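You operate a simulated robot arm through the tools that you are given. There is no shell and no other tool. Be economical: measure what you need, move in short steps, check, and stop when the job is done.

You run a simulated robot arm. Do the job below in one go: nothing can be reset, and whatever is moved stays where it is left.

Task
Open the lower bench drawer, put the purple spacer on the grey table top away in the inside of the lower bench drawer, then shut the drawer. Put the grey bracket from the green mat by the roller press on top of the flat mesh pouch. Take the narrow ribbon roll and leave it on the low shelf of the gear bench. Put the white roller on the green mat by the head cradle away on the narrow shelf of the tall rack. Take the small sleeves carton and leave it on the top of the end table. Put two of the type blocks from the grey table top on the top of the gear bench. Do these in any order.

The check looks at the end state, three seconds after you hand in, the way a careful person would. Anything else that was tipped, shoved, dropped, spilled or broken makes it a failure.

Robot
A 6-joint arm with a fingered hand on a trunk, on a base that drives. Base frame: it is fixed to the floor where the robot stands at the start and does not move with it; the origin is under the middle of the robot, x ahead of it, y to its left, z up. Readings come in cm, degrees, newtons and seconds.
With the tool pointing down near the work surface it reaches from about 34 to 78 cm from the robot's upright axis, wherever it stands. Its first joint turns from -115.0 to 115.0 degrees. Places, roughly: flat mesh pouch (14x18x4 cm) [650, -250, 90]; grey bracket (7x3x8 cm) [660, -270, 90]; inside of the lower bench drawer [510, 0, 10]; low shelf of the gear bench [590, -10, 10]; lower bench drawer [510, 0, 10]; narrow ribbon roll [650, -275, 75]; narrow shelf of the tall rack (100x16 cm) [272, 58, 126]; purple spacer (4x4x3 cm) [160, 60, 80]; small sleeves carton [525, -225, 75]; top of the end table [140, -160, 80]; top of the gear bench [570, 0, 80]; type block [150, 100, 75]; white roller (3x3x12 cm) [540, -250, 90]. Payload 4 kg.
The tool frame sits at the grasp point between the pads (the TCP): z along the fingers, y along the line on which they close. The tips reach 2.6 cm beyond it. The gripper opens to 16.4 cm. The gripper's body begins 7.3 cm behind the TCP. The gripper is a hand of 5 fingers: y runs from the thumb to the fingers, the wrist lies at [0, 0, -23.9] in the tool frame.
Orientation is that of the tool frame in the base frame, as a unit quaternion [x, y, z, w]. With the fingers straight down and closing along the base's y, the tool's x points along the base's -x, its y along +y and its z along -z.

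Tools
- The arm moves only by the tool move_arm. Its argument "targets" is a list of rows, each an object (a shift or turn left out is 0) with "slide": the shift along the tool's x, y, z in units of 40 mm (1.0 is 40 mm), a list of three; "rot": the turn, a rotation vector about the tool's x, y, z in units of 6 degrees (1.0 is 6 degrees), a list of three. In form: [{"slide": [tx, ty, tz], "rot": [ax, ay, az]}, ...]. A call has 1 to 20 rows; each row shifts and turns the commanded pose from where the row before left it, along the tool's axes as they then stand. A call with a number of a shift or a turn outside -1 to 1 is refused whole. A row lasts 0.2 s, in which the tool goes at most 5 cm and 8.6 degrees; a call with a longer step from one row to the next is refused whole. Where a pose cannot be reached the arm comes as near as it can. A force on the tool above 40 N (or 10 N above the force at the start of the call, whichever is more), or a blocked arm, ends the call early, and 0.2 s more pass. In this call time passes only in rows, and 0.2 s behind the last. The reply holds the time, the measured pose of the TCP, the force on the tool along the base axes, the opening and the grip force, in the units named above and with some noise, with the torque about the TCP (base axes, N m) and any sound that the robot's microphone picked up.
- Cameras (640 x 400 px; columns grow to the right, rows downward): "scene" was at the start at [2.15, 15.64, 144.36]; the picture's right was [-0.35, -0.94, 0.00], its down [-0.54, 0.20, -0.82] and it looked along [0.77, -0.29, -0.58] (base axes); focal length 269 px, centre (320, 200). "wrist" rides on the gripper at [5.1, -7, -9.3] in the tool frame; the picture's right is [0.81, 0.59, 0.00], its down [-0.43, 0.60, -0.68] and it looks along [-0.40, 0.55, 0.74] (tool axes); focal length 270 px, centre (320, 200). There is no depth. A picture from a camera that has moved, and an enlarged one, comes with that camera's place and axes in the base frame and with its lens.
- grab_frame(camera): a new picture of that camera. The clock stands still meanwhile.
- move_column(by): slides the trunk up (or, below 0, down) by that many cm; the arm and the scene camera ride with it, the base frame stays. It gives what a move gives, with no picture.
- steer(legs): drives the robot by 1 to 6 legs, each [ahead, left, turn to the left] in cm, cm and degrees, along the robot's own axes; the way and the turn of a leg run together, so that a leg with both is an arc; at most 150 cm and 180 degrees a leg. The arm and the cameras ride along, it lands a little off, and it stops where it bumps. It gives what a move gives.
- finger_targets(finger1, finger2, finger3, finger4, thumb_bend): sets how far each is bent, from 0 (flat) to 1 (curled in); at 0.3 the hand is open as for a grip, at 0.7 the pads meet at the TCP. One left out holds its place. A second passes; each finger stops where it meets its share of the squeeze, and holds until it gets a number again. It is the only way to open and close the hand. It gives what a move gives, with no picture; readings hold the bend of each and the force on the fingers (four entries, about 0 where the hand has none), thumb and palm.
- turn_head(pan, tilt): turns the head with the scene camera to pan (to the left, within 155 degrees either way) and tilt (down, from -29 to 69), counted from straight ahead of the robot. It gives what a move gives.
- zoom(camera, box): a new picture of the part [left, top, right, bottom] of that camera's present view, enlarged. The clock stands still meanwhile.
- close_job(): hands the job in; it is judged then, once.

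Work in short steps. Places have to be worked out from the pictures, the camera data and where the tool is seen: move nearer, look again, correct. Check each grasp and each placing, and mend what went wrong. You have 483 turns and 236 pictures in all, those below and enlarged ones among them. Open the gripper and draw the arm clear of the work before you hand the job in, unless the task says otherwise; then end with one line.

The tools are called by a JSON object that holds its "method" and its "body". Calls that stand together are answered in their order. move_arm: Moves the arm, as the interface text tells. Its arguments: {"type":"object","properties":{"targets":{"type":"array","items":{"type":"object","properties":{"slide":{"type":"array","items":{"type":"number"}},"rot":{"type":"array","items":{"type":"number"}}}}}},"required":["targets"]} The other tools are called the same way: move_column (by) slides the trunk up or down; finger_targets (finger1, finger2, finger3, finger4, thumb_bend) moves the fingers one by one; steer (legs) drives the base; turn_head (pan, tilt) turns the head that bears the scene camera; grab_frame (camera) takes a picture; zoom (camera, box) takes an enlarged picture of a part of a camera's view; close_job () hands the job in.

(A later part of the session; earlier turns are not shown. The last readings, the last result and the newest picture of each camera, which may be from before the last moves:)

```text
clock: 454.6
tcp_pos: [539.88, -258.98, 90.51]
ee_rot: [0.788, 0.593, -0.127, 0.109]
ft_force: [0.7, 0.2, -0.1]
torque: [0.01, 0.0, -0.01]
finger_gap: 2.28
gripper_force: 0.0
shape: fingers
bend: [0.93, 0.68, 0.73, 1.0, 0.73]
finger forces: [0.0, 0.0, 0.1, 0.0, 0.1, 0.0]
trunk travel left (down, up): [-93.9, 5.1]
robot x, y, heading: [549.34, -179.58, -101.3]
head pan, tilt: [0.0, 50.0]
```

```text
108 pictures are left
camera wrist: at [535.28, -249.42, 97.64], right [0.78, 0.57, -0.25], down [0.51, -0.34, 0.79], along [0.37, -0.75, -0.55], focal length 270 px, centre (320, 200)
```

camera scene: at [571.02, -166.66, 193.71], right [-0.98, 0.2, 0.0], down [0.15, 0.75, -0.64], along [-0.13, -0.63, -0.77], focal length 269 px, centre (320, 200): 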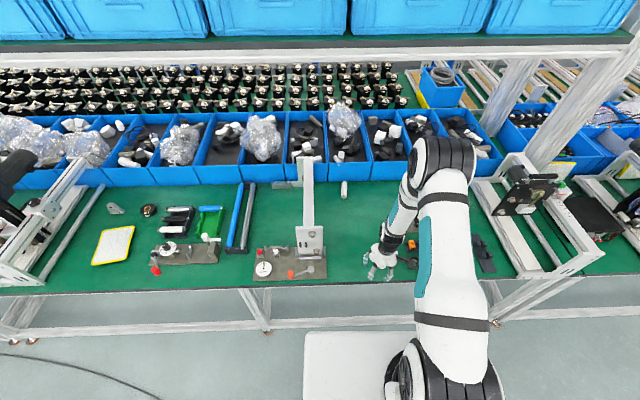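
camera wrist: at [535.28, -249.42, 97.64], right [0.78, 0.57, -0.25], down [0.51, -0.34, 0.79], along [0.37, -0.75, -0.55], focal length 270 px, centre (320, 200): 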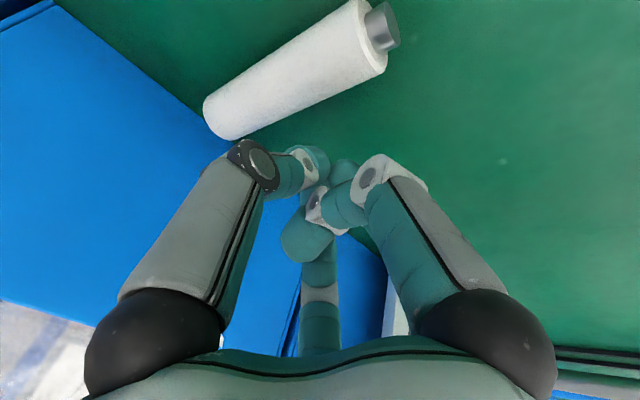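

The pads were above the roller's centre and it squirted out; it now lies at about (537.7,-253.4)→(533.7,-264.3), a little nearer. I raise, steepen the pitch, realign and try lower.

{"method": "move_column", "body": {"by": 5}}

{"method": "finger_targets", "body": {"finger2": 0.54, "finger3": 0.54, "thumb_bend": 0.54}}

{"method": "move_arm", "body": {"targets": [{"slide": [0.3, -0.8, 0]}, {"rot": [0, 0, 0.7]}, {"rot": [0, 0, 0.7]}, {"rot": [0, 0.8, 0]}, {"rot": [0, 0.7, 0]}, {"slide": [0, 0, 0]}]}}

{"method": "grab_frame", "body": {"camera": "wrist"}}

```text
clock: 455.5
tcp_pos: [539.89, -259.0, 95.55]
ee_rot: [0.788, 0.593, -0.127, 0.109]
ft_force: [0.0, 0.4, -0.2]
torque: [-0.01, 0.03, 0.01]
finger_gap: 2.24
gripper_force: 0.0
shape: fingers
bend: [0.93, 0.68, 0.73, 1.0, 0.73]
finger forces: [0.1, 0.0, 0.0, 0.0, 0.0, 0.1]
trunk travel left (down, up): [-98.9, 0.1]
robot x, y, heading: [549.86, -179.67, -101.3]
head pan, tilt: [0.0, 50.0]
```

```text
clock: 456.5
tcp_pos: [539.9, -258.86, 95.57]
ee_rot: [0.788, 0.593, -0.127, 0.11]
ft_force: [0.7, -0.1, 0.5]
torque: [-0.02, 0.0, -0.02]
finger_gap: 4.92
gripper_force: 0.2
shape: fingers
bend: [0.93, 0.54, 0.54, 1.0, 0.54]
finger forces: [0.0, 0.0, 0.1, 0.0, 0.1, 0.1]
trunk travel left (down, up): [-98.9, 0.1]
robot x, y, heading: [549.53, -179.76, -101.1]
head pan, tilt: [0.0, 50.0]
```

```text
clock: 457.9
tcp_pos: [537.13, -256.95, 95.12]
ee_rot: [0.835, 0.542, -0.053, 0.077]
ft_force: [0.5, -0.1, 0.6]
torque: [-0.02, 0.04, -0.01]
finger_gap: 4.92
gripper_force: 0.1
shape: fingers
bend: [0.93, 0.54, 0.54, 1.0, 0.54]
finger forces: [0.0, 0.0, 0.0, 0.0, 0.1, 0.0]
trunk travel left (down, up): [-98.9, 0.1]
robot x, y, heading: [549.52, -179.6, -101.1]
head pan, tilt: [0.0, 50.0]
```

```text
107 pictures are left
camera wrist: at [532.97, -247.94, 103.08], right [0.87, 0.49, -0.1], down [0.37, -0.5, 0.78], along [0.33, -0.71, -0.62], focal length 270 px, centre (320, 200)
```

wrist: 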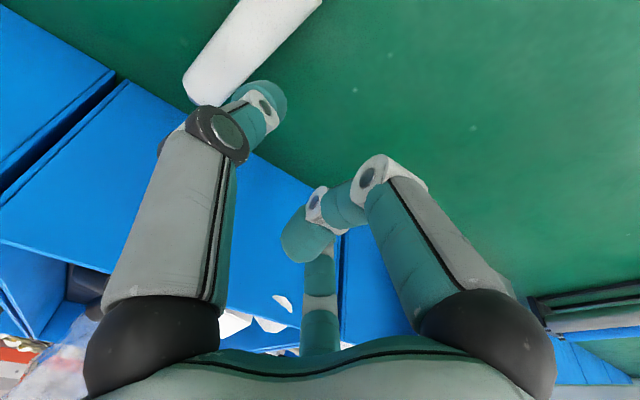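

The roller seems to be still rolling. Check again.

{"method": "grab_frame", "body": {"camera": "scene"}}

{"method": "zoom", "body": {"camera": "scene", "box": [300, 140, 420, 220]}}

```text
106 pictures are left
camera scene: at [567.43, -184.74, 193.6], right [-0.98, 0.19, 0.0], down [0.15, 0.75, -0.64], along [-0.12, -0.63, -0.77], focal length 269 px, centre (320, 200)
```

scene: 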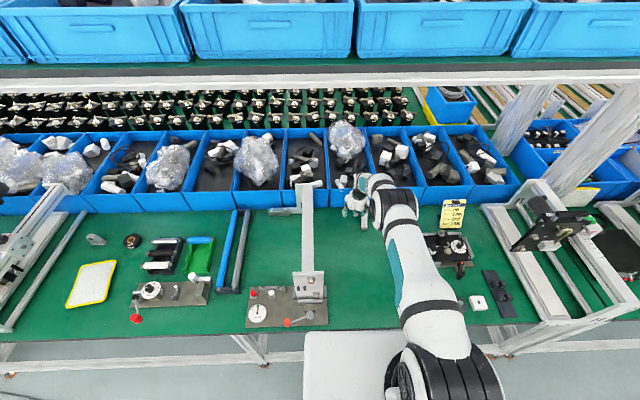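

```text
5.00 times, centred on (360, 180) of scene
camera zoom: at [567.43, -184.74, 193.6], right [-0.98, 0.19, 0.0], down [0.15, 0.75, -0.64], along [-0.12, -0.63, -0.77], focal length 1345 px, centre (120, 300)
```

zoom: 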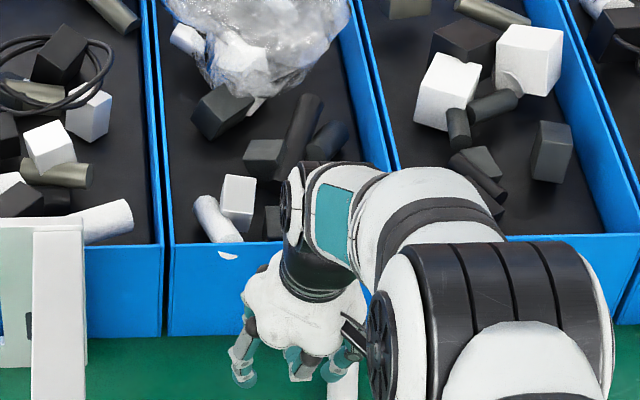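

{"method": "move_arm", "body": {"targets": [{"slide": [0.4, -0.9, 0]}, {"slide": [0.4, -0.6, 0]}, {"slide": [0, 0, 0]}]}}

{"method": "grab_frame", "body": {"camera": "wrist"}}

```text
clock: 458.7
tcp_pos: [533.17, -251.84, 94.23]
ee_rot: [0.835, 0.542, -0.054, 0.076]
ft_force: [-0.1, 0.3, -0.5]
torque: [-0.01, 0.01, 0.01]
finger_gap: 4.93
gripper_force: 0.1
shape: fingers
bend: [0.93, 0.54, 0.54, 1.0, 0.54]
finger forces: [0.0, 0.0, 0.0, 0.0, 0.1, 0.0]
trunk travel left (down, up): [-98.9, 0.1]
robot x, y, heading: [549.89, -179.68, -101.0]
head pan, tilt: [0.0, 50.0]
```

```text
104 pictures are left
camera wrist: at [528.98, -242.8, 102.07], right [0.87, 0.49, -0.1], down [0.37, -0.5, 0.78], along [0.33, -0.71, -0.62], focal length 270 px, centre (320, 200)
```

wrist: 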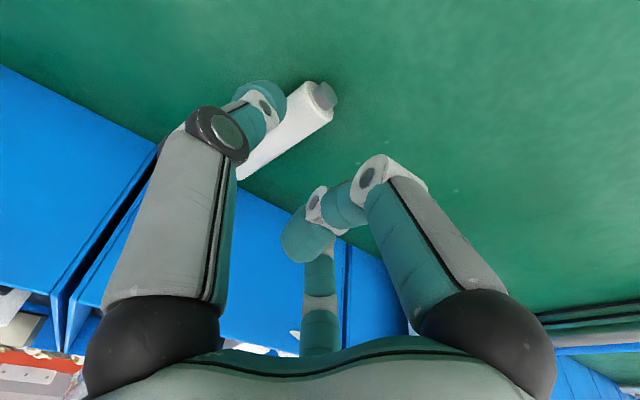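

The roller rests with its knob at about (533,-252), far end (530,-262.5). Realign the hand over it.

{"method": "move_arm", "body": {"targets": [{"rot": [0, 0, -0.75]}, {"rot": [0, 0, -0.7]}, {"slide": [-0.53, 0, 0.05]}, {"slide": [-0.53, 0, 0.05]}, {"slide": [0, 0, 0]}]}}

{"method": "grab_frame", "body": {"camera": "wrist"}}

```text
clock: 459.9
tcp_pos: [531.83, -255.67, 94.6]
ee_rot: [0.792, 0.604, -0.059, 0.073]
ft_force: [-0.8, 0.1, 0.2]
torque: [-0.01, 0.05, 0.0]
finger_gap: 4.91
gripper_force: 0.0
shape: fingers
bend: [0.93, 0.54, 0.54, 1.0, 0.54]
finger forces: [0.0, 0.1, 0.0, 0.0, 0.0, 0.0]
trunk travel left (down, up): [-98.9, 0.1]
robot x, y, heading: [549.53, -180.06, -101.1]
head pan, tilt: [0.0, 50.0]
```

```text
103 pictures are left
camera wrist: at [526.54, -247.47, 102.73], right [0.78, 0.61, -0.12], down [0.46, -0.44, 0.77], along [0.42, -0.66, -0.63], focal length 270 px, centre (320, 200)
```

wrist: 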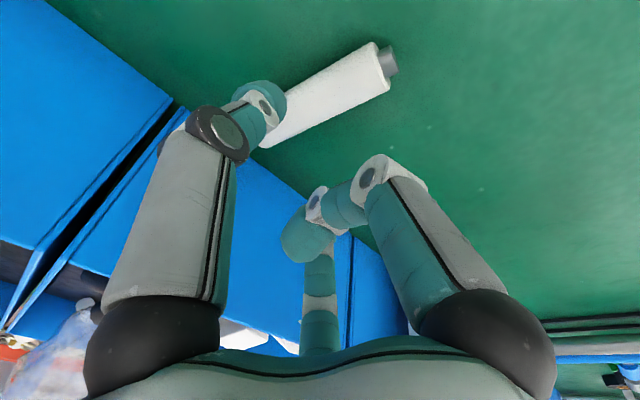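

Static and aligned. Lower in steps.

{"method": "move_column", "body": {"by": -5.5}}

{"method": "move_column", "body": {"by": -1.2}}

{"method": "grab_frame", "body": {"camera": "wrist"}}

```text
clock: 460.9
tcp_pos: [531.68, -255.9, 89.1]
ee_rot: [0.792, 0.604, -0.058, 0.072]
ft_force: [-0.2, -0.1, -0.4]
torque: [0.0, 0.01, -0.01]
finger_gap: 4.93
gripper_force: 0.1
shape: fingers
bend: [0.93, 0.54, 0.54, 1.0, 0.54]
finger forces: [0.0, 0.1, 0.1, 0.0, 0.1, 0.1]
trunk travel left (down, up): [-93.4, 5.6]
robot x, y, heading: [549.52, -179.7, -101.1]
head pan, tilt: [0.0, 50.0]
```

```text
clock: 461.5
tcp_pos: [531.95, -255.75, 87.96]
ee_rot: [0.792, 0.603, -0.059, 0.072]
ft_force: [-0.1, -0.3, 0.6]
torque: [-0.02, 0.0, 0.0]
finger_gap: 4.93
gripper_force: 0.1
shape: fingers
bend: [0.93, 0.54, 0.54, 1.0, 0.54]
finger forces: [0.0, 0.1, 0.1, 0.0, 0.1, 0.1]
trunk travel left (down, up): [-92.2, 6.8]
robot x, y, heading: [549.71, -179.6, -101.3]
head pan, tilt: [0.0, 50.0]
```

```text
102 pictures are left
camera wrist: at [526.54, -247.47, 96.03], right [0.78, 0.61, -0.12], down [0.46, -0.44, 0.77], along [0.42, -0.66, -0.63], focal length 270 px, centre (320, 200)
```

wrist: 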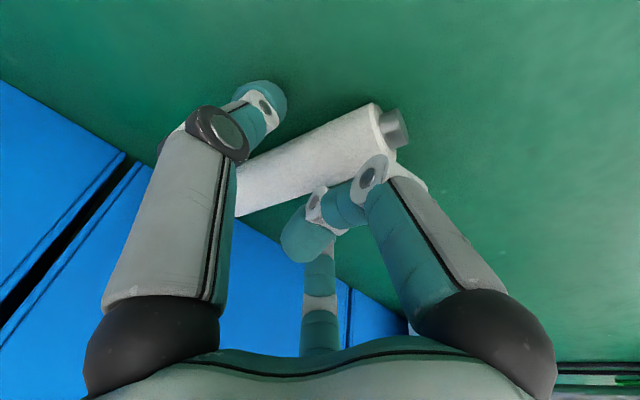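

No contact yet at z 88. Lower a bit more.

{"method": "move_column", "body": {"by": -0.7}}

```text
clock: 462.1
tcp_pos: [531.83, -255.77, 87.69]
ee_rot: [0.791, 0.604, -0.061, 0.074]
ft_force: [2.2, 4.6, 28.2]
torque: [0.56, -1.13, 0.16]
finger_gap: 4.95
gripper_force: 14.0
shape: fingers
bend: [0.93, 0.53, 0.54, 1.0, 0.54]
finger forces: [0.0, 27.9, 0.1, 0.0, 0.0, 0.0]
trunk travel left (down, up): [-91.5, 7.5]
robot x, y, heading: [549.48, -179.54, -101.4]
head pan, tilt: [0.0, 50.0]
```

Finger 2 on the bench. I raise 4 mm, close to 0.60 (just clear of the roller), then go lower.

{"method": "move_column", "body": {"by": 0.5}}

{"method": "finger_targets", "body": {"finger2": 0.6, "finger3": 0.6, "thumb_bend": 0.6}}

{"method": "move_column", "body": {"by": -0.9}}

{"method": "grab_frame", "body": {"camera": "wrist"}}

```text
clock: 462.6
tcp_pos: [531.8, -255.67, 87.75]
ee_rot: [0.792, 0.604, -0.06, 0.072]
ft_force: [1.0, 1.2, 12.3]
torque: [0.18, -0.47, 0.06]
finger_gap: 4.95
gripper_force: 6.2
shape: fingers
bend: [0.93, 0.54, 0.54, 1.0, 0.54]
finger forces: [0.1, 11.4, 0.1, 0.1, 0.0, 0.0]
trunk travel left (down, up): [-92.0, 7.0]
robot x, y, heading: [549.56, -179.91, -101.0]
head pan, tilt: [0.0, 50.0]
```

```text
clock: 463.6
tcp_pos: [531.7, -255.53, 87.68]
ee_rot: [0.791, 0.604, -0.06, 0.072]
ft_force: [-0.9, 0.4, 0.0]
torque: [-0.03, -0.03, -0.01]
finger_gap: 4.01
gripper_force: 0.0
shape: fingers
bend: [0.93, 0.59, 0.6, 1.0, 0.6]
finger forces: [0.1, 0.1, 0.0, 0.1, 0.0, 0.0]
trunk travel left (down, up): [-92.0, 7.0]
robot x, y, heading: [549.91, -179.91, -101.1]
head pan, tilt: [0.0, 50.0]
```

```text
clock: 464.2
tcp_pos: [531.88, -255.94, 87.5]
ee_rot: [0.792, 0.603, -0.063, 0.075]
ft_force: [6.3, 5.7, 34.5]
torque: [0.5, -0.73, 0.15]
finger_gap: 3.99
gripper_force: 18.1
shape: fingers
bend: [0.93, 0.59, 0.6, 1.0, 0.6]
finger forces: [0.0, 29.1, 0.1, 0.0, 6.4, 0.0]
trunk travel left (down, up): [-91.1, 7.9]
robot x, y, heading: [549.74, -179.65, -101.1]
head pan, tilt: [0.0, 50.0]
```

```text
101 pictures are left
camera wrist: at [526.59, -247.4, 95.49], right [0.78, 0.61, -0.13], down [0.47, -0.43, 0.77], along [0.42, -0.66, -0.62], focal length 270 px, centre (320, 200)
```

wrist: 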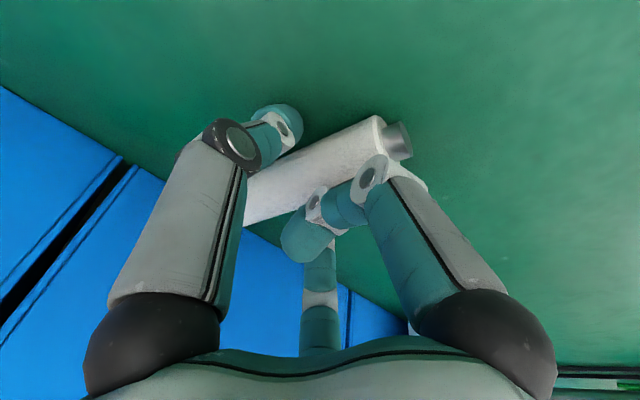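

Finger 2 and thumb tips are both at bench level now, so the pads are below the roller's centre. Raise 3 mm and squeeze.

{"method": "move_column", "body": {"by": 0.5}}

{"method": "finger_targets", "body": {"finger2": 0.68, "finger3": 0.68, "thumb_bend": 0.68}}

{"method": "grab_frame", "body": {"camera": "wrist"}}

```text
clock: 464.7
tcp_pos: [531.79, -255.69, 87.44]
ee_rot: [0.792, 0.603, -0.06, 0.073]
ft_force: [2.3, 1.4, 21.6]
torque: [0.2, -0.34, 0.16]
finger_gap: 3.96
gripper_force: 10.7
shape: fingers
bend: [0.93, 0.59, 0.6, 1.0, 0.6]
finger forces: [0.0, 16.6, 0.0, 0.0, 5.0, 0.0]
trunk travel left (down, up): [-91.6, 7.4]
robot x, y, heading: [549.48, -179.73, -101.0]
head pan, tilt: [0.0, 50.0]
```

```text
clock: 465.7
tcp_pos: [531.91, -255.61, 87.52]
ee_rot: [0.792, 0.603, -0.06, 0.073]
ft_force: [10.0, 7.4, 19.2]
torque: [0.37, -0.78, 0.1]
finger_gap: 3.49
gripper_force: 16.4
shape: fingers
bend: [0.93, 0.61, 0.63, 1.0, 0.64]
finger forces: [0.1, 20.6, 5.1, 0.0, 6.2, 0.0]
trunk travel left (down, up): [-91.6, 7.4]
robot x, y, heading: [549.9, -179.58, -101.1]
head pan, tilt: [0.0, 50.0]
```

```text
100 pictures are left
camera wrist: at [526.68, -247.29, 95.58], right [0.78, 0.61, -0.12], down [0.46, -0.44, 0.77], along [0.42, -0.66, -0.63], focal length 270 px, centre (320, 200)
```

wrist: 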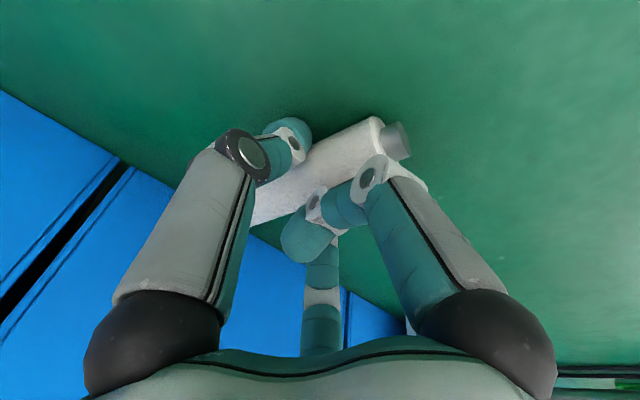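

{"method": "move_column", "body": {"by": 0.4}}

{"method": "finger_targets", "body": {"finger2": 0.8, "finger3": 0.8, "thumb_bend": 0.8}}

{"method": "grab_frame", "body": {"camera": "wrist"}}

```text
clock: 466.2
tcp_pos: [531.72, -255.8, 87.59]
ee_rot: [0.792, 0.603, -0.059, 0.072]
ft_force: [-0.1, 0.4, 0.5]
torque: [-0.01, -0.01, -0.04]
finger_gap: 3.57
gripper_force: 7.8
shape: fingers
bend: [0.93, 0.64, 0.64, 1.0, 0.64]
finger forces: [0.0, 4.2, 4.3, 0.0, 8.5, 0.1]
trunk travel left (down, up): [-92.0, 7.0]
robot x, y, heading: [550.03, -179.72, -101.2]
head pan, tilt: [0.0, 50.0]
```

```text
clock: 467.2
tcp_pos: [531.76, -255.78, 87.74]
ee_rot: [0.792, 0.603, -0.059, 0.071]
ft_force: [0.5, -0.1, -1.5]
torque: [-0.01, 0.0, -0.01]
finger_gap: 3.19
gripper_force: 21.0
shape: fingers
bend: [0.93, 0.62, 0.62, 1.0, 0.65]
finger forces: [0.1, 10.2, 10.7, 0.0, 20.4, 0.1]
trunk travel left (down, up): [-92.0, 7.0]
robot x, y, heading: [549.6, -179.41, -101.3]
head pan, tilt: [0.0, 50.0]
```

```text
99 pictures are left
camera wrist: at [526.54, -247.49, 95.82], right [0.78, 0.61, -0.12], down [0.46, -0.44, 0.77], along [0.42, -0.66, -0.63], focal length 270 px, centre (320, 200)
```

wrist: 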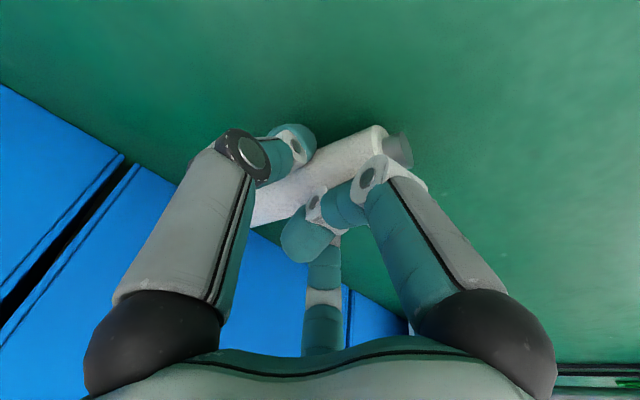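

Balanced grip (10/10/20 N), no vertical reaction. Lift and check.

{"method": "move_column", "body": {"by": 7}}

{"method": "grab_frame", "body": {"camera": "wrist"}}

```text
clock: 468.3
tcp_pos: [531.88, -255.83, 94.71]
ee_rot: [0.792, 0.603, -0.059, 0.072]
ft_force: [0.1, -0.1, -0.9]
torque: [0.02, 0.05, 0.02]
finger_gap: 3.15
gripper_force: 20.4
shape: fingers
bend: [0.93, 0.62, 0.62, 1.0, 0.65]
finger forces: [0.1, 10.2, 10.7, 0.1, 20.4, 0.0]
trunk travel left (down, up): [-99.0, 0.0]
robot x, y, heading: [549.74, -179.7, -101.5]
head pan, tilt: [0.0, 50.0]
```

```text
98 pictures are left
camera wrist: at [526.54, -247.5, 102.8], right [0.78, 0.61, -0.12], down [0.46, -0.44, 0.77], along [0.42, -0.66, -0.63], focal length 270 px, centre (320, 200)
```

wrist: 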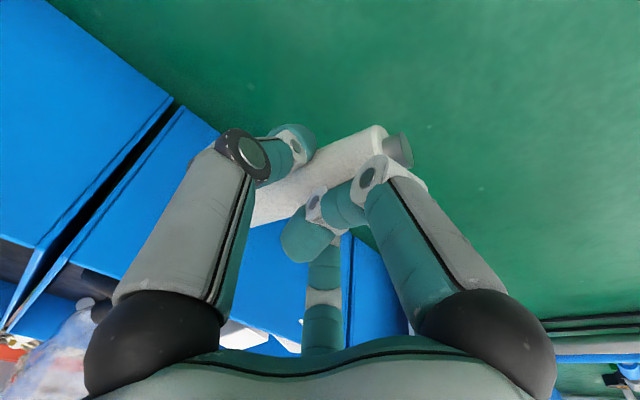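

The roller is held securely. Back off from the bench and roll the wrist −180° so the knob end points outward.

{"method": "steer", "body": {"legs": [[-50, 0, 0]]}}

{"method": "move_arm", "body": {"targets": [{"slide": [1, 0, 0]}, {"slide": [1, 0, 0]}, {"slide": [1, 0, 0]}, {"slide": [1, 0, 0]}, {"slide": [0.5, 0, 0]}, {"rot": [0, 0, -1]}, {"rot": [0, 0, -1]}, {"rot": [0, 0, -1]}, {"rot": [0, 0, -1]}, {"rot": [0, 0, -1]}, {"rot": [0, 0, -1]}, {"rot": [0, 0, -1]}, {"rot": [0, 0, -1]}, {"rot": [0, 0, -1]}, {"rot": [0, 0, -1]}, {"rot": [0, 0, -1]}, {"rot": [0, 0, -1]}, {"rot": [0, 0, -1]}, {"rot": [0, 0, -1]}, {"rot": [0, 0, -1]}]}}

{"method": "move_arm", "body": {"targets": [{"rot": [0, 0, -1]}, {"rot": [0, 0, -1]}, {"rot": [0, 0, -1]}, {"rot": [0, 0, -1]}, {"rot": [0, 0, -1]}, {"rot": [0, 0, -1]}, {"rot": [0, 0, -1]}, {"rot": [0, 0, -1]}, {"rot": [0, 0, -1]}, {"rot": [0, 0, -1]}, {"rot": [0, 0, -1]}, {"rot": [0, 0, -1]}, {"rot": [0, 0, -1]}, {"rot": [0, 0, -1]}, {"slide": [0, 0, 0]}]}}

{"method": "grab_frame", "body": {"camera": "wrist"}}

```text
clock: 471.3
tcp_pos: [541.51, -206.86, 94.77]
ee_rot: [0.791, 0.604, -0.059, 0.072]
ft_force: [-0.1, 0.2, -1.6]
torque: [0.01, 0.01, 0.01]
finger_gap: 3.14
gripper_force: 20.5
shape: fingers
bend: [0.93, 0.62, 0.62, 1.0, 0.65]
finger forces: [0.1, 10.3, 10.7, 0.1, 20.2, 0.0]
trunk travel left (down, up): [-99.0, 0.0]
robot x, y, heading: [559.49, -130.71, -101.0]
head pan, tilt: [0.0, 50.0]
```

```text
clock: 475.5
tcp_pos: [548.1, -190.44, 91.49]
ee_rot: [0.135, 0.986, -0.093, -0.006]
ft_force: [-0.2, 0.7, -0.6]
torque: [0.02, -0.01, -0.03]
finger_gap: 3.14
gripper_force: 20.6
shape: fingers
bend: [0.93, 0.62, 0.62, 1.0, 0.65]
finger forces: [0.0, 10.4, 10.7, 0.0, 20.2, 0.0]
out of reach, approached as far as the arm can: row 18, 19, 20
trunk travel left (down, up): [-99.0, 0.0]
robot x, y, heading: [559.26, -130.98, -101.1]
head pan, tilt: [0.0, 50.0]
```

```text
clock: 478.7
tcp_pos: [551.21, -187.7, 90.88]
ee_rot: [-0.527, 0.844, -0.079, -0.063]
ft_force: [0.3, 0.7, -0.6]
torque: [0.0, 0.01, -0.04]
finger_gap: 3.13
gripper_force: 20.7
shape: fingers
bend: [0.93, 0.62, 0.62, 1.0, 0.65]
finger forces: [0.0, 10.3, 10.7, 0.0, 20.0, 0.0]
out of reach, approached as far as the arm can: row 1, 2, 3, 4, 5
trunk travel left (down, up): [-99.0, 0.0]
robot x, y, heading: [559.46, -130.67, -101.1]
head pan, tilt: [0.0, 50.0]
```

```text
97 pictures are left
camera wrist: at [555.49, -193.25, 101.6], right [-0.88, -0.46, 0.11], down [-0.33, 0.77, 0.54], along [-0.34, 0.44, -0.83], focal length 270 px, centre (320, 200)
```

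wrist: 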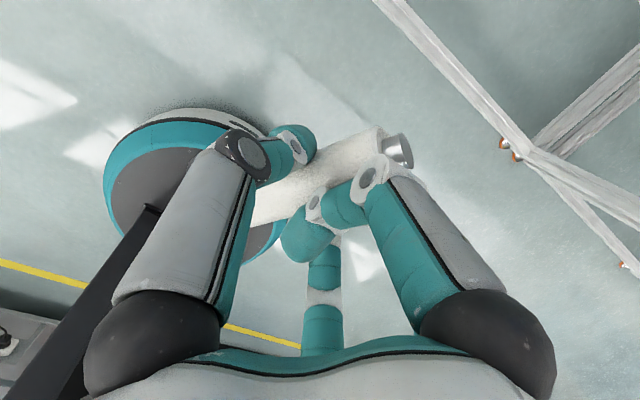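

Knob end now faces outward. I turn toward the rack direction, then extend and pitch the hand up so the roller becomes upright.

{"method": "steer", "body": {"legs": [[0, 0, -88]]}}

{"method": "move_arm", "body": {"targets": [{"rot": [0, 0, -1]}, {"rot": [0, 0, -1]}, {"slide": [1, 0, 0]}, {"slide": [1, 0, 0]}, {"slide": [1, 0, 0]}, {"slide": [0.8, 0, 0]}, {"slide": [0, 0, 0]}]}}

{"method": "move_arm", "body": {"targets": [{"rot": [0, 1, 0]}, {"rot": [0, 1, 0]}, {"rot": [0, 1, 0]}, {"rot": [0, 1, 0]}, {"rot": [0, 1, 0]}, {"rot": [0, 1, 0]}, {"rot": [0, 1, 0]}, {"rot": [0, 1, 0]}, {"rot": [0, 1, 0]}, {"rot": [0, 1, 0]}, {"rot": [0, 1, 0]}, {"slide": [0, 0, 0]}]}}

{"method": "grab_frame", "body": {"camera": "scene"}}

```text
clock: 482.8
tcp_pos: [502.12, -124.79, 90.87]
ee_rot: [0.206, 0.973, -0.014, -0.1]
ft_force: [-1.0, 0.0, -0.2]
torque: [-0.03, -0.02, -0.02]
finger_gap: 3.13
gripper_force: 20.0
shape: fingers
bend: [0.93, 0.62, 0.62, 1.0, 0.65]
finger forces: [0.1, 10.2, 10.6, 0.0, 20.1, 0.0]
trunk travel left (down, up): [-99.0, 0.0]
robot x, y, heading: [559.53, -130.88, 170.8]
head pan, tilt: [0.0, 50.0]
```

```text
clock: 484.4
tcp_pos: [492.63, -120.98, 93.06]
ee_rot: [0.101, 0.988, -0.025, -0.111]
ft_force: [0.0, -0.6, -0.6]
torque: [0.02, 0.03, 0.0]
finger_gap: 3.12
gripper_force: 20.5
shape: fingers
bend: [0.93, 0.62, 0.62, 1.0, 0.65]
finger forces: [0.0, 10.2, 10.5, 0.0, 20.1, 0.0]
out of reach, approached as far as the arm can: row 3, 4, 5, 6
trunk travel left (down, up): [-99.0, 0.0]
robot x, y, heading: [559.37, -130.7, 171.1]
head pan, tilt: [0.0, 50.0]
```

```text
clock: 487.0
tcp_pos: [488.7, -128.03, 93.61]
ee_rot: [0.09, 0.774, 0.056, -0.624]
ft_force: [0.0, -0.3, -0.6]
torque: [-0.03, -0.01, 0.02]
finger_gap: 3.11
gripper_force: 20.7
shape: fingers
bend: [0.93, 0.62, 0.62, 1.0, 0.65]
finger forces: [0.0, 9.9, 10.8, 0.0, 19.8, 0.0]
out of reach, approached as far as the arm can: row 2, 3, 4, 5, 6, 7
trunk travel left (down, up): [-99.0, 0.0]
robot x, y, heading: [559.07, -130.55, 171.2]
head pan, tilt: [0.0, 50.0]
```

```text
96 pictures are left
camera scene: at [554.59, -148.64, 193.7], right [0.15, 0.99, 0.0], down [0.76, -0.12, -0.64], along [-0.64, 0.1, -0.77], focal length 269 px, centre (320, 200)
```

scene: 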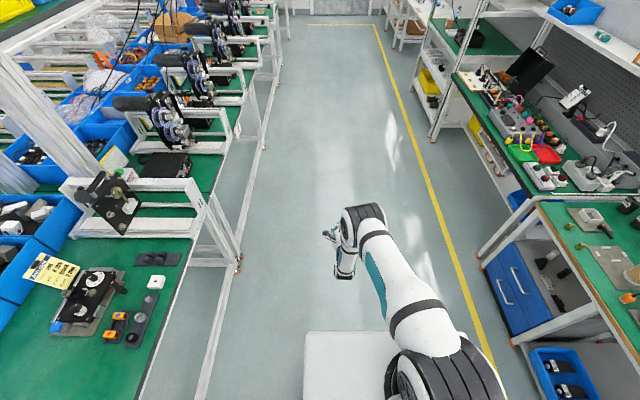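

The computed roller axis is now vertical with knob up. Visual check.

{"method": "zoom", "body": {"camera": "scene", "box": [300, 200, 400, 290]}}

{"method": "grab_frame", "body": {"camera": "wrist"}}

```text
4.44 times, centred on (350, 245) of scene
camera zoom: at [554.59, -148.64, 193.7], right [0.15, 0.99, 0.0], down [0.76, -0.12, -0.64], along [-0.64, 0.1, -0.77], focal length 1195 px, centre (187, 0)
```

zoom: 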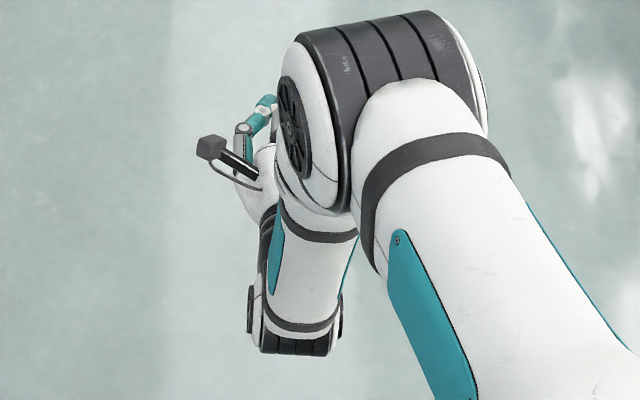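

```text
94 pictures are left
camera wrist: at [495.27, -136.35, 100.78], right [-0.04, 0.63, 0.77], down [0.86, 0.42, -0.29], along [-0.51, 0.65, -0.56], focal length 270 px, centre (320, 200)
```

wrist: 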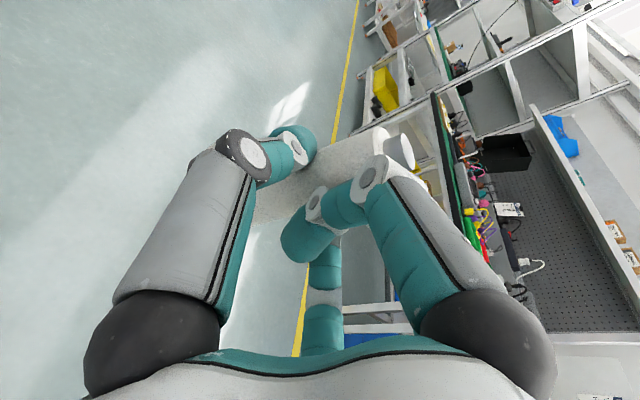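

Upright in the hand. Drive to the rack and face it.

{"method": "steer", "body": {"legs": [[136, 0, 0], [136, 0, 0], [0, 0, -90]]}}

{"method": "move_arm", "body": {"targets": [{"slide": [1, 0, 0.2]}, {"slide": [1, 0, 0.2]}, {"slide": [1, 0, 0.2]}, {"slide": [1, 0, 0.2]}, {"slide": [1, 0, 0.2]}, {"slide": [1, 0, 0.2]}, {"slide": [1, 0, 0.2]}, {"slide": [1, 0, 0.2]}, {"slide": [1, 0, 0.2]}, {"slide": [1, 0, 0.2]}, {"slide": [0.5, 0, 0]}, {"slide": [0, 0, 0]}]}}

{"method": "grab_frame", "body": {"camera": "scene"}}

```text
clock: 504.1
tcp_pos: [290.62, -21.78, 93.5]
ee_rot: [0.61, 0.485, 0.48, -0.403]
ft_force: [-0.3, -0.2, -1.0]
torque: [-0.01, -0.02, 0.01]
finger_gap: 3.1
gripper_force: 20.3
shape: fingers
bend: [0.93, 0.62, 0.62, 1.0, 0.65]
finger forces: [0.0, 9.7, 10.9, 0.0, 19.9, 0.1]
trunk travel left (down, up): [-99.0, 0.0]
robot x, y, heading: [287.87, -92.27, 81.5]
head pan, tilt: [0.0, 50.0]
```

```text
clock: 506.7
tcp_pos: [294.74, -5.35, 132.65]
ee_rot: [0.611, 0.486, 0.479, -0.402]
ft_force: [0.1, -0.2, -0.1]
torque: [-0.03, 0.01, 0.0]
finger_gap: 3.1
gripper_force: 20.0
shape: fingers
bend: [0.93, 0.62, 0.62, 1.0, 0.65]
finger forces: [0.0, 9.8, 10.9, 0.0, 19.9, 0.1]
out of reach, approached as far as the arm can: row 3
trunk travel left (down, up): [-99.0, 0.0]
robot x, y, heading: [288.12, -91.78, 81.2]
head pan, tilt: [0.0, 50.0]
```

```text
93 pictures are left
camera scene: at [270.01, -87.47, 193.7], right [0.99, -0.15, 0.0], down [-0.11, -0.76, -0.64], along [0.1, 0.64, -0.77], focal length 269 px, centre (320, 200)
```

scene: 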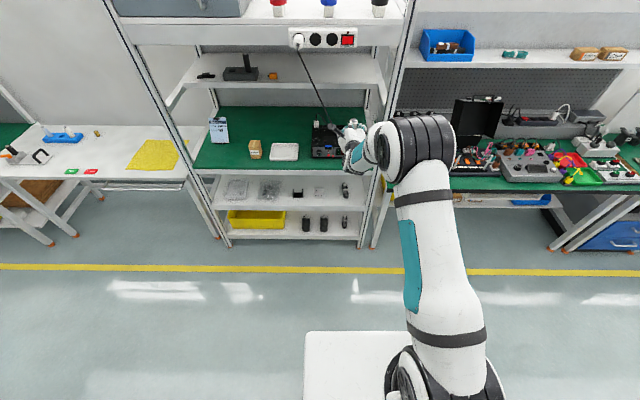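

The elbow sits high at this extension. I extend further to straighten the arm and lower the elbow.

{"method": "move_arm", "body": {"targets": [{"slide": [0.25, 0, 1]}, {"slide": [0.25, 0, 1]}, {"slide": [0.25, 0, 1]}, {"slide": [0.3, 0, 1]}, {"slide": [0.3, 0, 0]}, {"slide": [0, 0, 0]}]}}

{"method": "grab_frame", "body": {"camera": "scene"}}

```text
clock: 508.1
tcp_pos: [298.13, 10.83, 134.56]
ee_rot: [0.611, 0.486, 0.479, -0.401]
ft_force: [-0.3, 0.4, -1.3]
torque: [0.02, 0.0, 0.0]
finger_gap: 3.08
gripper_force: 20.3
shape: fingers
bend: [0.93, 0.62, 0.62, 1.0, 0.65]
finger forces: [0.1, 9.6, 10.9, 0.0, 20.1, 0.0]
trunk travel left (down, up): [-99.0, 0.0]
robot x, y, heading: [288.21, -92.22, 81.4]
head pan, tilt: [0.0, 50.0]
```

```text
92 pictures are left
camera scene: at [270.02, -87.37, 193.69], right [0.99, -0.15, 0.0], down [-0.11, -0.76, -0.64], along [0.1, 0.63, -0.77], focal length 269 px, centre (320, 200)
```

scene: 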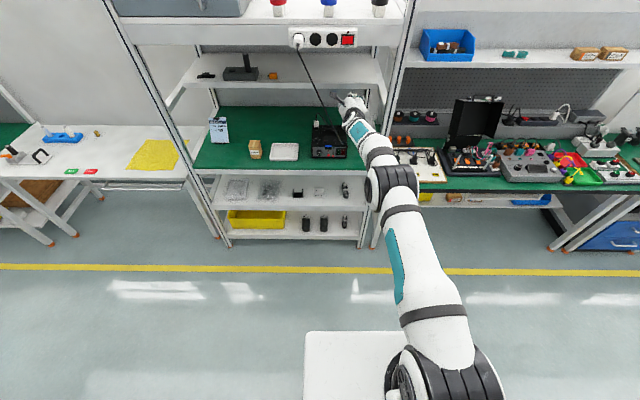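

Now the arm is nearly straight, elbow at z≈131. I raise to z≈138 and drive in part way.

{"method": "move_arm", "body": {"targets": [{"slide": [0.5, 0, 0]}, {"slide": [0.4, 0, 0]}, {"slide": [0, 0, 0]}]}}

{"method": "steer", "body": {"legs": [[24, 1, 0]]}}

{"method": "grab_frame", "body": {"camera": "scene"}}

{"method": "grab_frame", "body": {"camera": "wrist"}}

```text
clock: 508.9
tcp_pos: [298.3, 11.78, 138.3]
ee_rot: [0.611, 0.485, 0.48, -0.401]
ft_force: [0.4, -0.2, -0.8]
torque: [-0.03, 0.0, -0.04]
finger_gap: 3.08
gripper_force: 20.2
shape: fingers
bend: [0.93, 0.62, 0.62, 1.0, 0.65]
finger forces: [0.0, 9.7, 10.9, 0.0, 20.1, 0.0]
trunk travel left (down, up): [-99.0, 0.0]
robot x, y, heading: [288.1, -92.13, 81.3]
head pan, tilt: [0.0, 50.0]
```

```text
clock: 510.7
tcp_pos: [300.43, 35.21, 138.13]
ee_rot: [0.61, 0.487, 0.478, -0.403]
ft_force: [0.9, -0.3, -1.5]
torque: [-0.02, 0.0, 0.01]
finger_gap: 3.1
gripper_force: 20.2
shape: fingers
bend: [0.93, 0.62, 0.62, 1.0, 0.65]
finger forces: [0.1, 9.7, 10.9, 0.0, 20.0, 0.0]
trunk travel left (down, up): [-99.0, 0.0]
robot x, y, heading: [290.76, -68.95, 81.3]
head pan, tilt: [0.0, 50.0]
```

```text
91 pictures are left
camera scene: at [272.47, -64.05, 193.69], right [0.99, -0.15, 0.0], down [-0.11, -0.76, -0.64], along [0.09, 0.64, -0.77], focal length 269 px, centre (320, 200)
```

scene: 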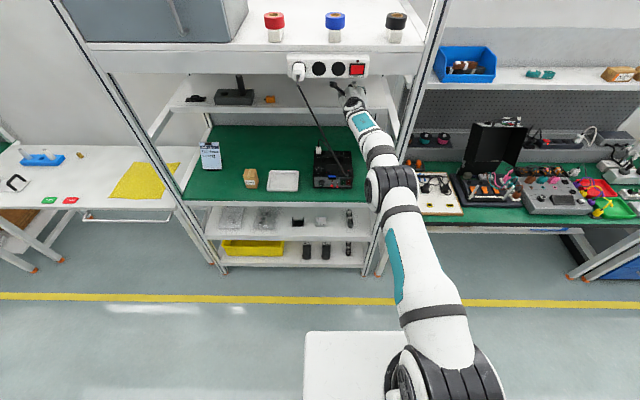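

```text
90 pictures are left
camera wrist: at [292.24, 28.71, 145.4], right [0.63, 0.05, 0.77], down [0.42, -0.86, -0.29], along [0.65, 0.51, -0.56], focal length 270 px, centre (320, 200)
```

wrist: 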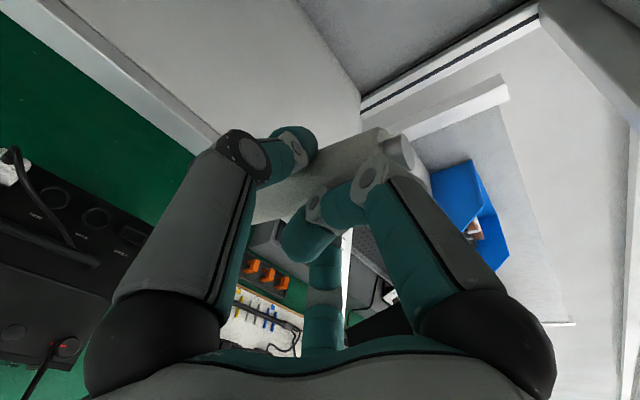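

{"method": "zoom", "body": {"camera": "scene", "box": [270, 50, 450, 190]}}

```text
2.86 times, centred on (360, 120) of scene
camera zoom: at [272.47, -64.05, 193.69], right [0.99, -0.15, 0.0], down [-0.11, -0.76, -0.64], along [0.09, 0.64, -0.77], focal length 768 px, centre (206, 429)
```

zoom: 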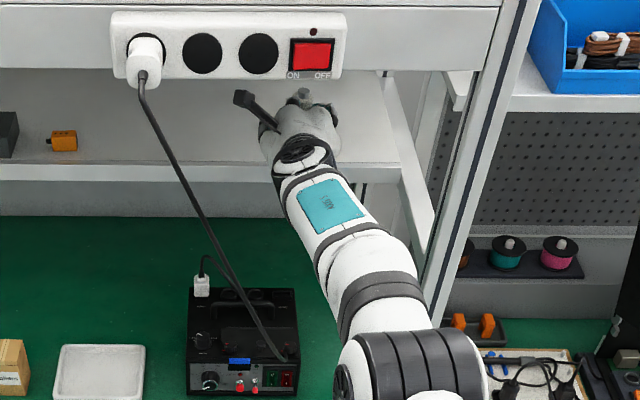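

Clearances look fine. Advance the remaining 17 cm in two steps.

{"method": "steer", "body": {"legs": [[9, 1, 0]]}}

{"method": "zoom", "body": {"camera": "scene", "box": [270, 50, 450, 190]}}

```text
clock: 511.8
tcp_pos: [300.59, 44.0, 138.1]
ee_rot: [0.609, 0.488, 0.478, -0.403]
ft_force: [0.7, 0.0, -1.4]
torque: [0.03, -0.01, 0.01]
finger_gap: 3.07
gripper_force: 20.1
shape: fingers
bend: [0.93, 0.62, 0.62, 1.0, 0.65]
finger forces: [0.1, 9.7, 10.9, 0.0, 20.1, 0.0]
trunk travel left (down, up): [-99.0, 0.0]
robot x, y, heading: [290.56, -60.14, 82.0]
head pan, tilt: [0.0, 50.0]
```

```text
2.86 times, centred on (360, 120) of scene
camera zoom: at [272.77, -55.31, 193.69], right [0.99, -0.14, 0.0], down [-0.11, -0.76, -0.64], along [0.09, 0.64, -0.77], focal length 768 px, centre (206, 429)
```

zoom: 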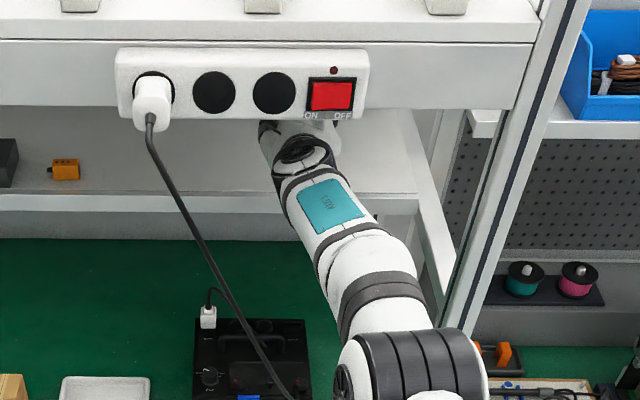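

{"method": "steer", "body": {"legs": [[7.5, 0, 0]]}}

{"method": "grab_frame", "body": {"camera": "wrist"}}

{"method": "zoom", "body": {"camera": "scene", "box": [250, 40, 450, 190]}}

```text
clock: 512.8
tcp_pos: [301.91, 51.75, 138.02]
ee_rot: [0.61, 0.487, 0.478, -0.402]
ft_force: [-0.6, 0.7, -0.8]
torque: [0.02, -0.03, -0.01]
finger_gap: 3.09
gripper_force: 19.9
shape: fingers
bend: [0.93, 0.62, 0.62, 1.0, 0.65]
finger forces: [0.1, 9.7, 10.9, 0.2, 20.2, 0.0]
trunk travel left (down, up): [-99.0, 0.0]
robot x, y, heading: [292.27, -52.16, 81.6]
head pan, tilt: [0.0, 50.0]
```

```text
87 pictures are left
camera wrist: at [293.68, 45.18, 145.32], right [0.63, 0.05, 0.77], down [0.42, -0.86, -0.29], along [0.65, 0.51, -0.56], focal length 270 px, centre (320, 200)
```

wrist: 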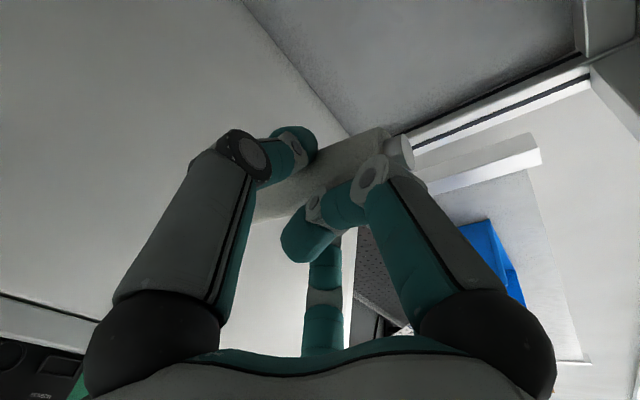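

```text
2.67 times, centred on (350, 115) of scene
camera zoom: at [273.93, -47.55, 193.69], right [0.99, -0.15, 0.0], down [-0.11, -0.76, -0.64], along [0.09, 0.63, -0.77], focal length 717 px, centre (240, 427)
```

zoom: 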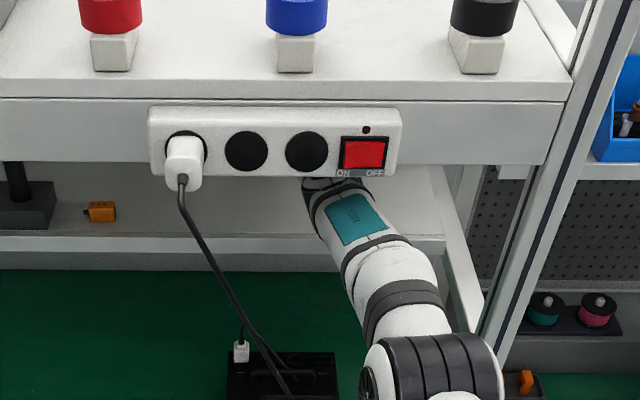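

In position over the shelf. Lower gently.

{"method": "move_arm", "body": {"targets": [{"slide": [-0.24, 0, 0.05]}, {"slide": [-0.2, 0, 0.04]}, {"slide": [0, 0, 0]}]}}

```text
clock: 513.6
tcp_pos: [301.82, 51.38, 136.51]
ee_rot: [0.61, 0.487, 0.478, -0.403]
ft_force: [0.6, -0.2, -0.4]
torque: [-0.01, -0.01, 0.01]
finger_gap: 3.08
gripper_force: 20.8
shape: fingers
bend: [0.93, 0.62, 0.62, 1.0, 0.65]
finger forces: [0.0, 9.7, 10.8, 0.0, 20.0, 0.0]
trunk travel left (down, up): [-99.0, 0.0]
robot x, y, heading: [292.26, -52.22, 81.5]
head pan, tilt: [0.0, 50.0]
```

{"method": "move_arm", "body": {"targets": [{"slide": [-0.1, 0, 0.02]}, {"slide": [-0.1, 0, 0.02]}, {"slide": [0, 0, 0]}]}}

```text
clock: 514.4
tcp_pos: [301.78, 51.47, 135.66]
ee_rot: [0.61, 0.486, 0.479, -0.403]
ft_force: [0.1, -0.4, -1.9]
torque: [0.0, 0.01, 0.01]
finger_gap: 3.08
gripper_force: 20.1
shape: fingers
bend: [0.93, 0.62, 0.62, 1.0, 0.65]
finger forces: [0.0, 9.7, 10.8, 0.0, 20.2, 0.1]
trunk travel left (down, up): [-99.0, 0.0]
robot x, y, heading: [292.03, -52.49, 81.3]
head pan, tilt: [0.0, 50.0]
```

{"method": "move_arm", "body": {"targets": [{"slide": [-0.1, 0, 0.02]}, {"slide": [-0.08, 0, 0.02]}, {"slide": [0, 0, 0]}]}}

```text
clock: 515.2
tcp_pos: [301.91, 51.47, 134.79]
ee_rot: [0.609, 0.486, 0.479, -0.404]
ft_force: [0.5, -0.1, 0.1]
torque: [-0.01, -0.01, -0.03]
finger_gap: 3.08
gripper_force: 20.9
shape: fingers
bend: [0.93, 0.62, 0.62, 1.0, 0.65]
finger forces: [0.0, 9.6, 10.9, 0.0, 20.1, 0.1]
trunk travel left (down, up): [-99.0, 0.0]
robot x, y, heading: [291.85, -52.25, 81.4]
head pan, tilt: [0.0, 50.0]
```

{"method": "move_arm", "body": {"targets": [{"slide": [-0.1, 0, 0.02]}, {"slide": [-0.08, 0, 0.02]}, {"slide": [0, 0, 0]}]}}

{"method": "grab_frame", "body": {"camera": "wrist"}}

```text
clock: 516.0
tcp_pos: [301.74, 51.5, 134.06]
ee_rot: [0.61, 0.487, 0.478, -0.402]
ft_force: [-0.1, 0.4, -0.4]
torque: [-0.01, -0.04, 0.02]
finger_gap: 3.1
gripper_force: 20.3
shape: fingers
bend: [0.93, 0.62, 0.62, 1.0, 0.65]
finger forces: [0.1, 9.7, 11.0, 0.0, 20.1, 0.0]
trunk travel left (down, up): [-99.0, 0.0]
robot x, y, heading: [291.85, -52.36, 81.4]
head pan, tilt: [0.0, 50.0]
```

```text
85 pictures are left
camera wrist: at [293.49, 44.94, 141.35], right [0.63, 0.05, 0.77], down [0.42, -0.86, -0.29], along [0.65, 0.51, -0.56], focal length 270 px, centre (320, 200)
```

wrist: 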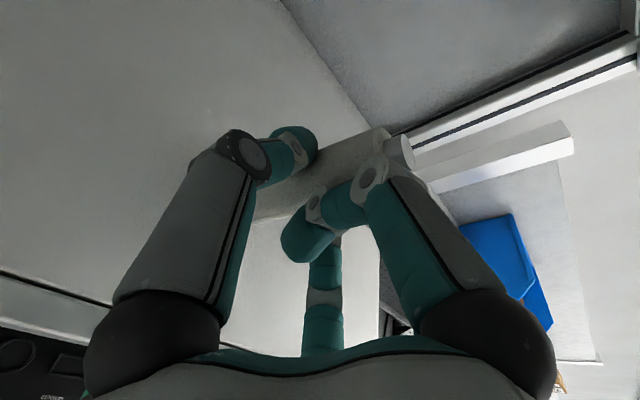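

{"method": "move_arm", "body": {"targets": [{"slide": [-0.1, 0, 0.02]}, {"slide": [-0.08, 0, 0.02]}, {"slide": [0, 0, 0]}]}}

```text
clock: 516.8
tcp_pos: [301.72, 51.37, 133.73]
ee_rot: [0.61, 0.485, 0.48, -0.403]
ft_force: [-0.9, 1.3, 11.4]
torque: [0.23, 0.03, 0.05]
finger_gap: 3.11
gripper_force: 20.3
shape: fingers
bend: [0.93, 0.62, 0.62, 1.0, 0.65]
finger forces: [0.1, 10.1, 9.6, 0.1, 22.0, 0.0]
trunk travel left (down, up): [-99.0, 0.0]
robot x, y, heading: [292.21, -52.64, 81.5]
head pan, tilt: [0.0, 50.0]
```

Contact. I open slightly.

{"method": "finger_targets", "body": {"finger2": 0.57, "finger3": 0.57, "thumb_bend": 0.58}}

{"method": "grab_frame", "body": {"camera": "wrist"}}

```text
clock: 517.8
tcp_pos: [301.75, 51.44, 133.31]
ee_rot: [0.61, 0.487, 0.478, -0.403]
ft_force: [-0.1, -0.1, 0.1]
torque: [-0.01, -0.01, 0.01]
finger_gap: 4.49
gripper_force: 0.0
shape: fingers
bend: [0.93, 0.56, 0.56, 1.0, 0.57]
finger forces: [0.0, 0.1, 0.1, 0.0, 0.0, 0.1]
trunk travel left (down, up): [-99.0, 0.0]
robot x, y, heading: [292.18, -52.43, 81.8]
head pan, tilt: [0.0, 50.0]
```

```text
84 pictures are left
camera wrist: at [293.53, 44.93, 140.61], right [0.63, 0.05, 0.77], down [0.42, -0.86, -0.29], along [0.65, 0.51, -0.56], focal length 270 px, centre (320, 200)
```

wrist: 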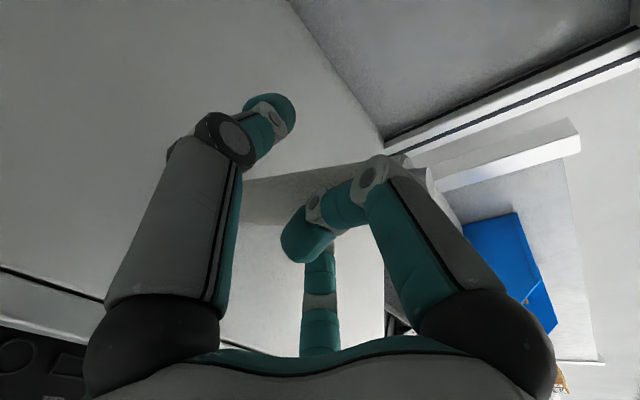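

The roller leans back toward the hand. I re-grip it gently and look.

{"method": "finger_targets", "body": {"finger2": 0.72, "finger3": 0.72, "thumb_bend": 0.72}}

{"method": "grab_frame", "body": {"camera": "wrist"}}

```text
clock: 518.8
tcp_pos: [301.68, 51.4, 133.35]
ee_rot: [0.61, 0.486, 0.479, -0.402]
ft_force: [0.5, -0.2, 0.0]
torque: [0.01, 0.01, -0.01]
finger_gap: 3.45
gripper_force: 11.9
shape: fingers
bend: [0.93, 0.64, 0.64, 1.0, 0.65]
finger forces: [0.1, 6.7, 6.7, 0.0, 11.1, 0.1]
trunk travel left (down, up): [-99.0, 0.0]
robot x, y, heading: [292.22, -52.33, 81.8]
head pan, tilt: [0.0, 50.0]
```

```text
83 pictures are left
camera wrist: at [293.53, 44.96, 140.59], right [0.63, 0.05, 0.77], down [0.42, -0.86, -0.29], along [0.65, 0.51, -0.56], focal length 270 px, centre (320, 200)
```

wrist: 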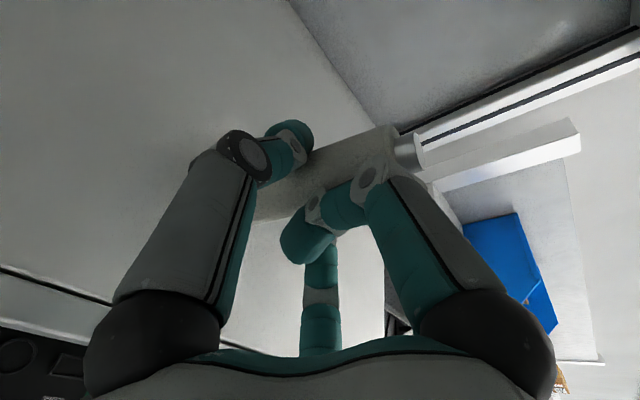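

The roller sits about 20° rotated in the grip, so it leaned back. I lift 1.5 cm, pitch the hand down ~9° more to make it vertical, then set it down again.

{"method": "move_arm", "body": {"targets": [{"slide": [0.4, 0, -0.08]}, {"rot": [0, -0.8, 0]}, {"rot": [0, -0.8, 0]}, {"slide": [0, 0, 0]}]}}

{"method": "grab_frame", "body": {"camera": "wrist"}}

{"method": "zoom", "body": {"camera": "scene", "box": [250, 40, 450, 190]}}

```text
clock: 519.8
tcp_pos: [301.67, 48.34, 134.35]
ee_rot: [0.647, 0.519, 0.425, -0.362]
ft_force: [0.6, 0.7, -1.2]
torque: [0.0, 0.01, 0.03]
finger_gap: 3.47
gripper_force: 12.1
shape: fingers
bend: [0.93, 0.64, 0.64, 1.0, 0.65]
finger forces: [0.0, 6.5, 6.8, 0.0, 11.2, 0.0]
out of reach, approached as far as the arm can: row 2, 3
trunk travel left (down, up): [-99.0, 0.0]
robot x, y, heading: [292.4, -52.59, 81.2]
head pan, tilt: [0.0, 50.0]
```

```text
82 pictures are left
camera wrist: at [293.74, 43.12, 142.84], right [0.66, 0.17, 0.73], down [0.42, -0.89, -0.16], along [0.63, 0.42, -0.66], focal length 270 px, centre (320, 200)
```

wrist: 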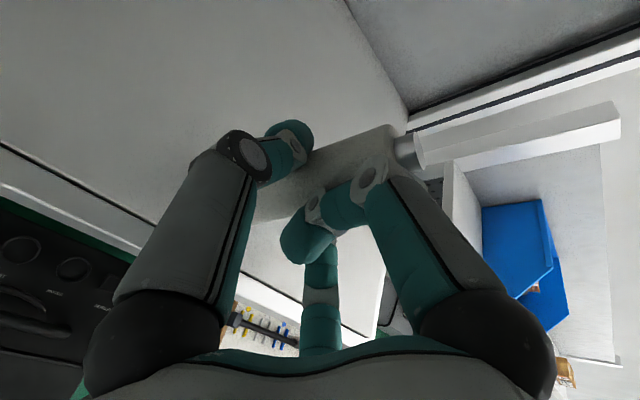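

```text
2.67 times, centred on (350, 115) of scene
camera zoom: at [273.91, -47.61, 193.69], right [0.99, -0.15, 0.0], down [-0.11, -0.76, -0.64], along [0.09, 0.64, -0.77], focal length 717 px, centre (240, 427)
```

zoom: 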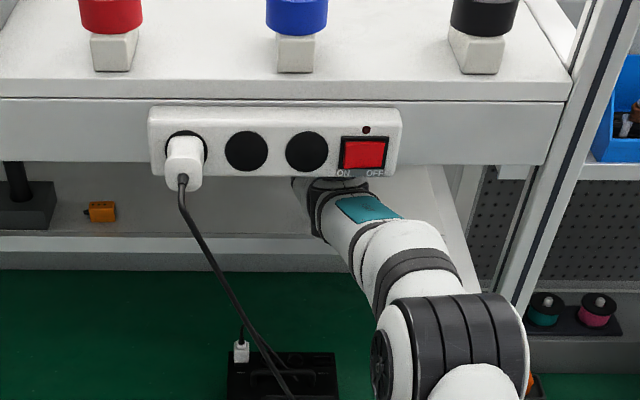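

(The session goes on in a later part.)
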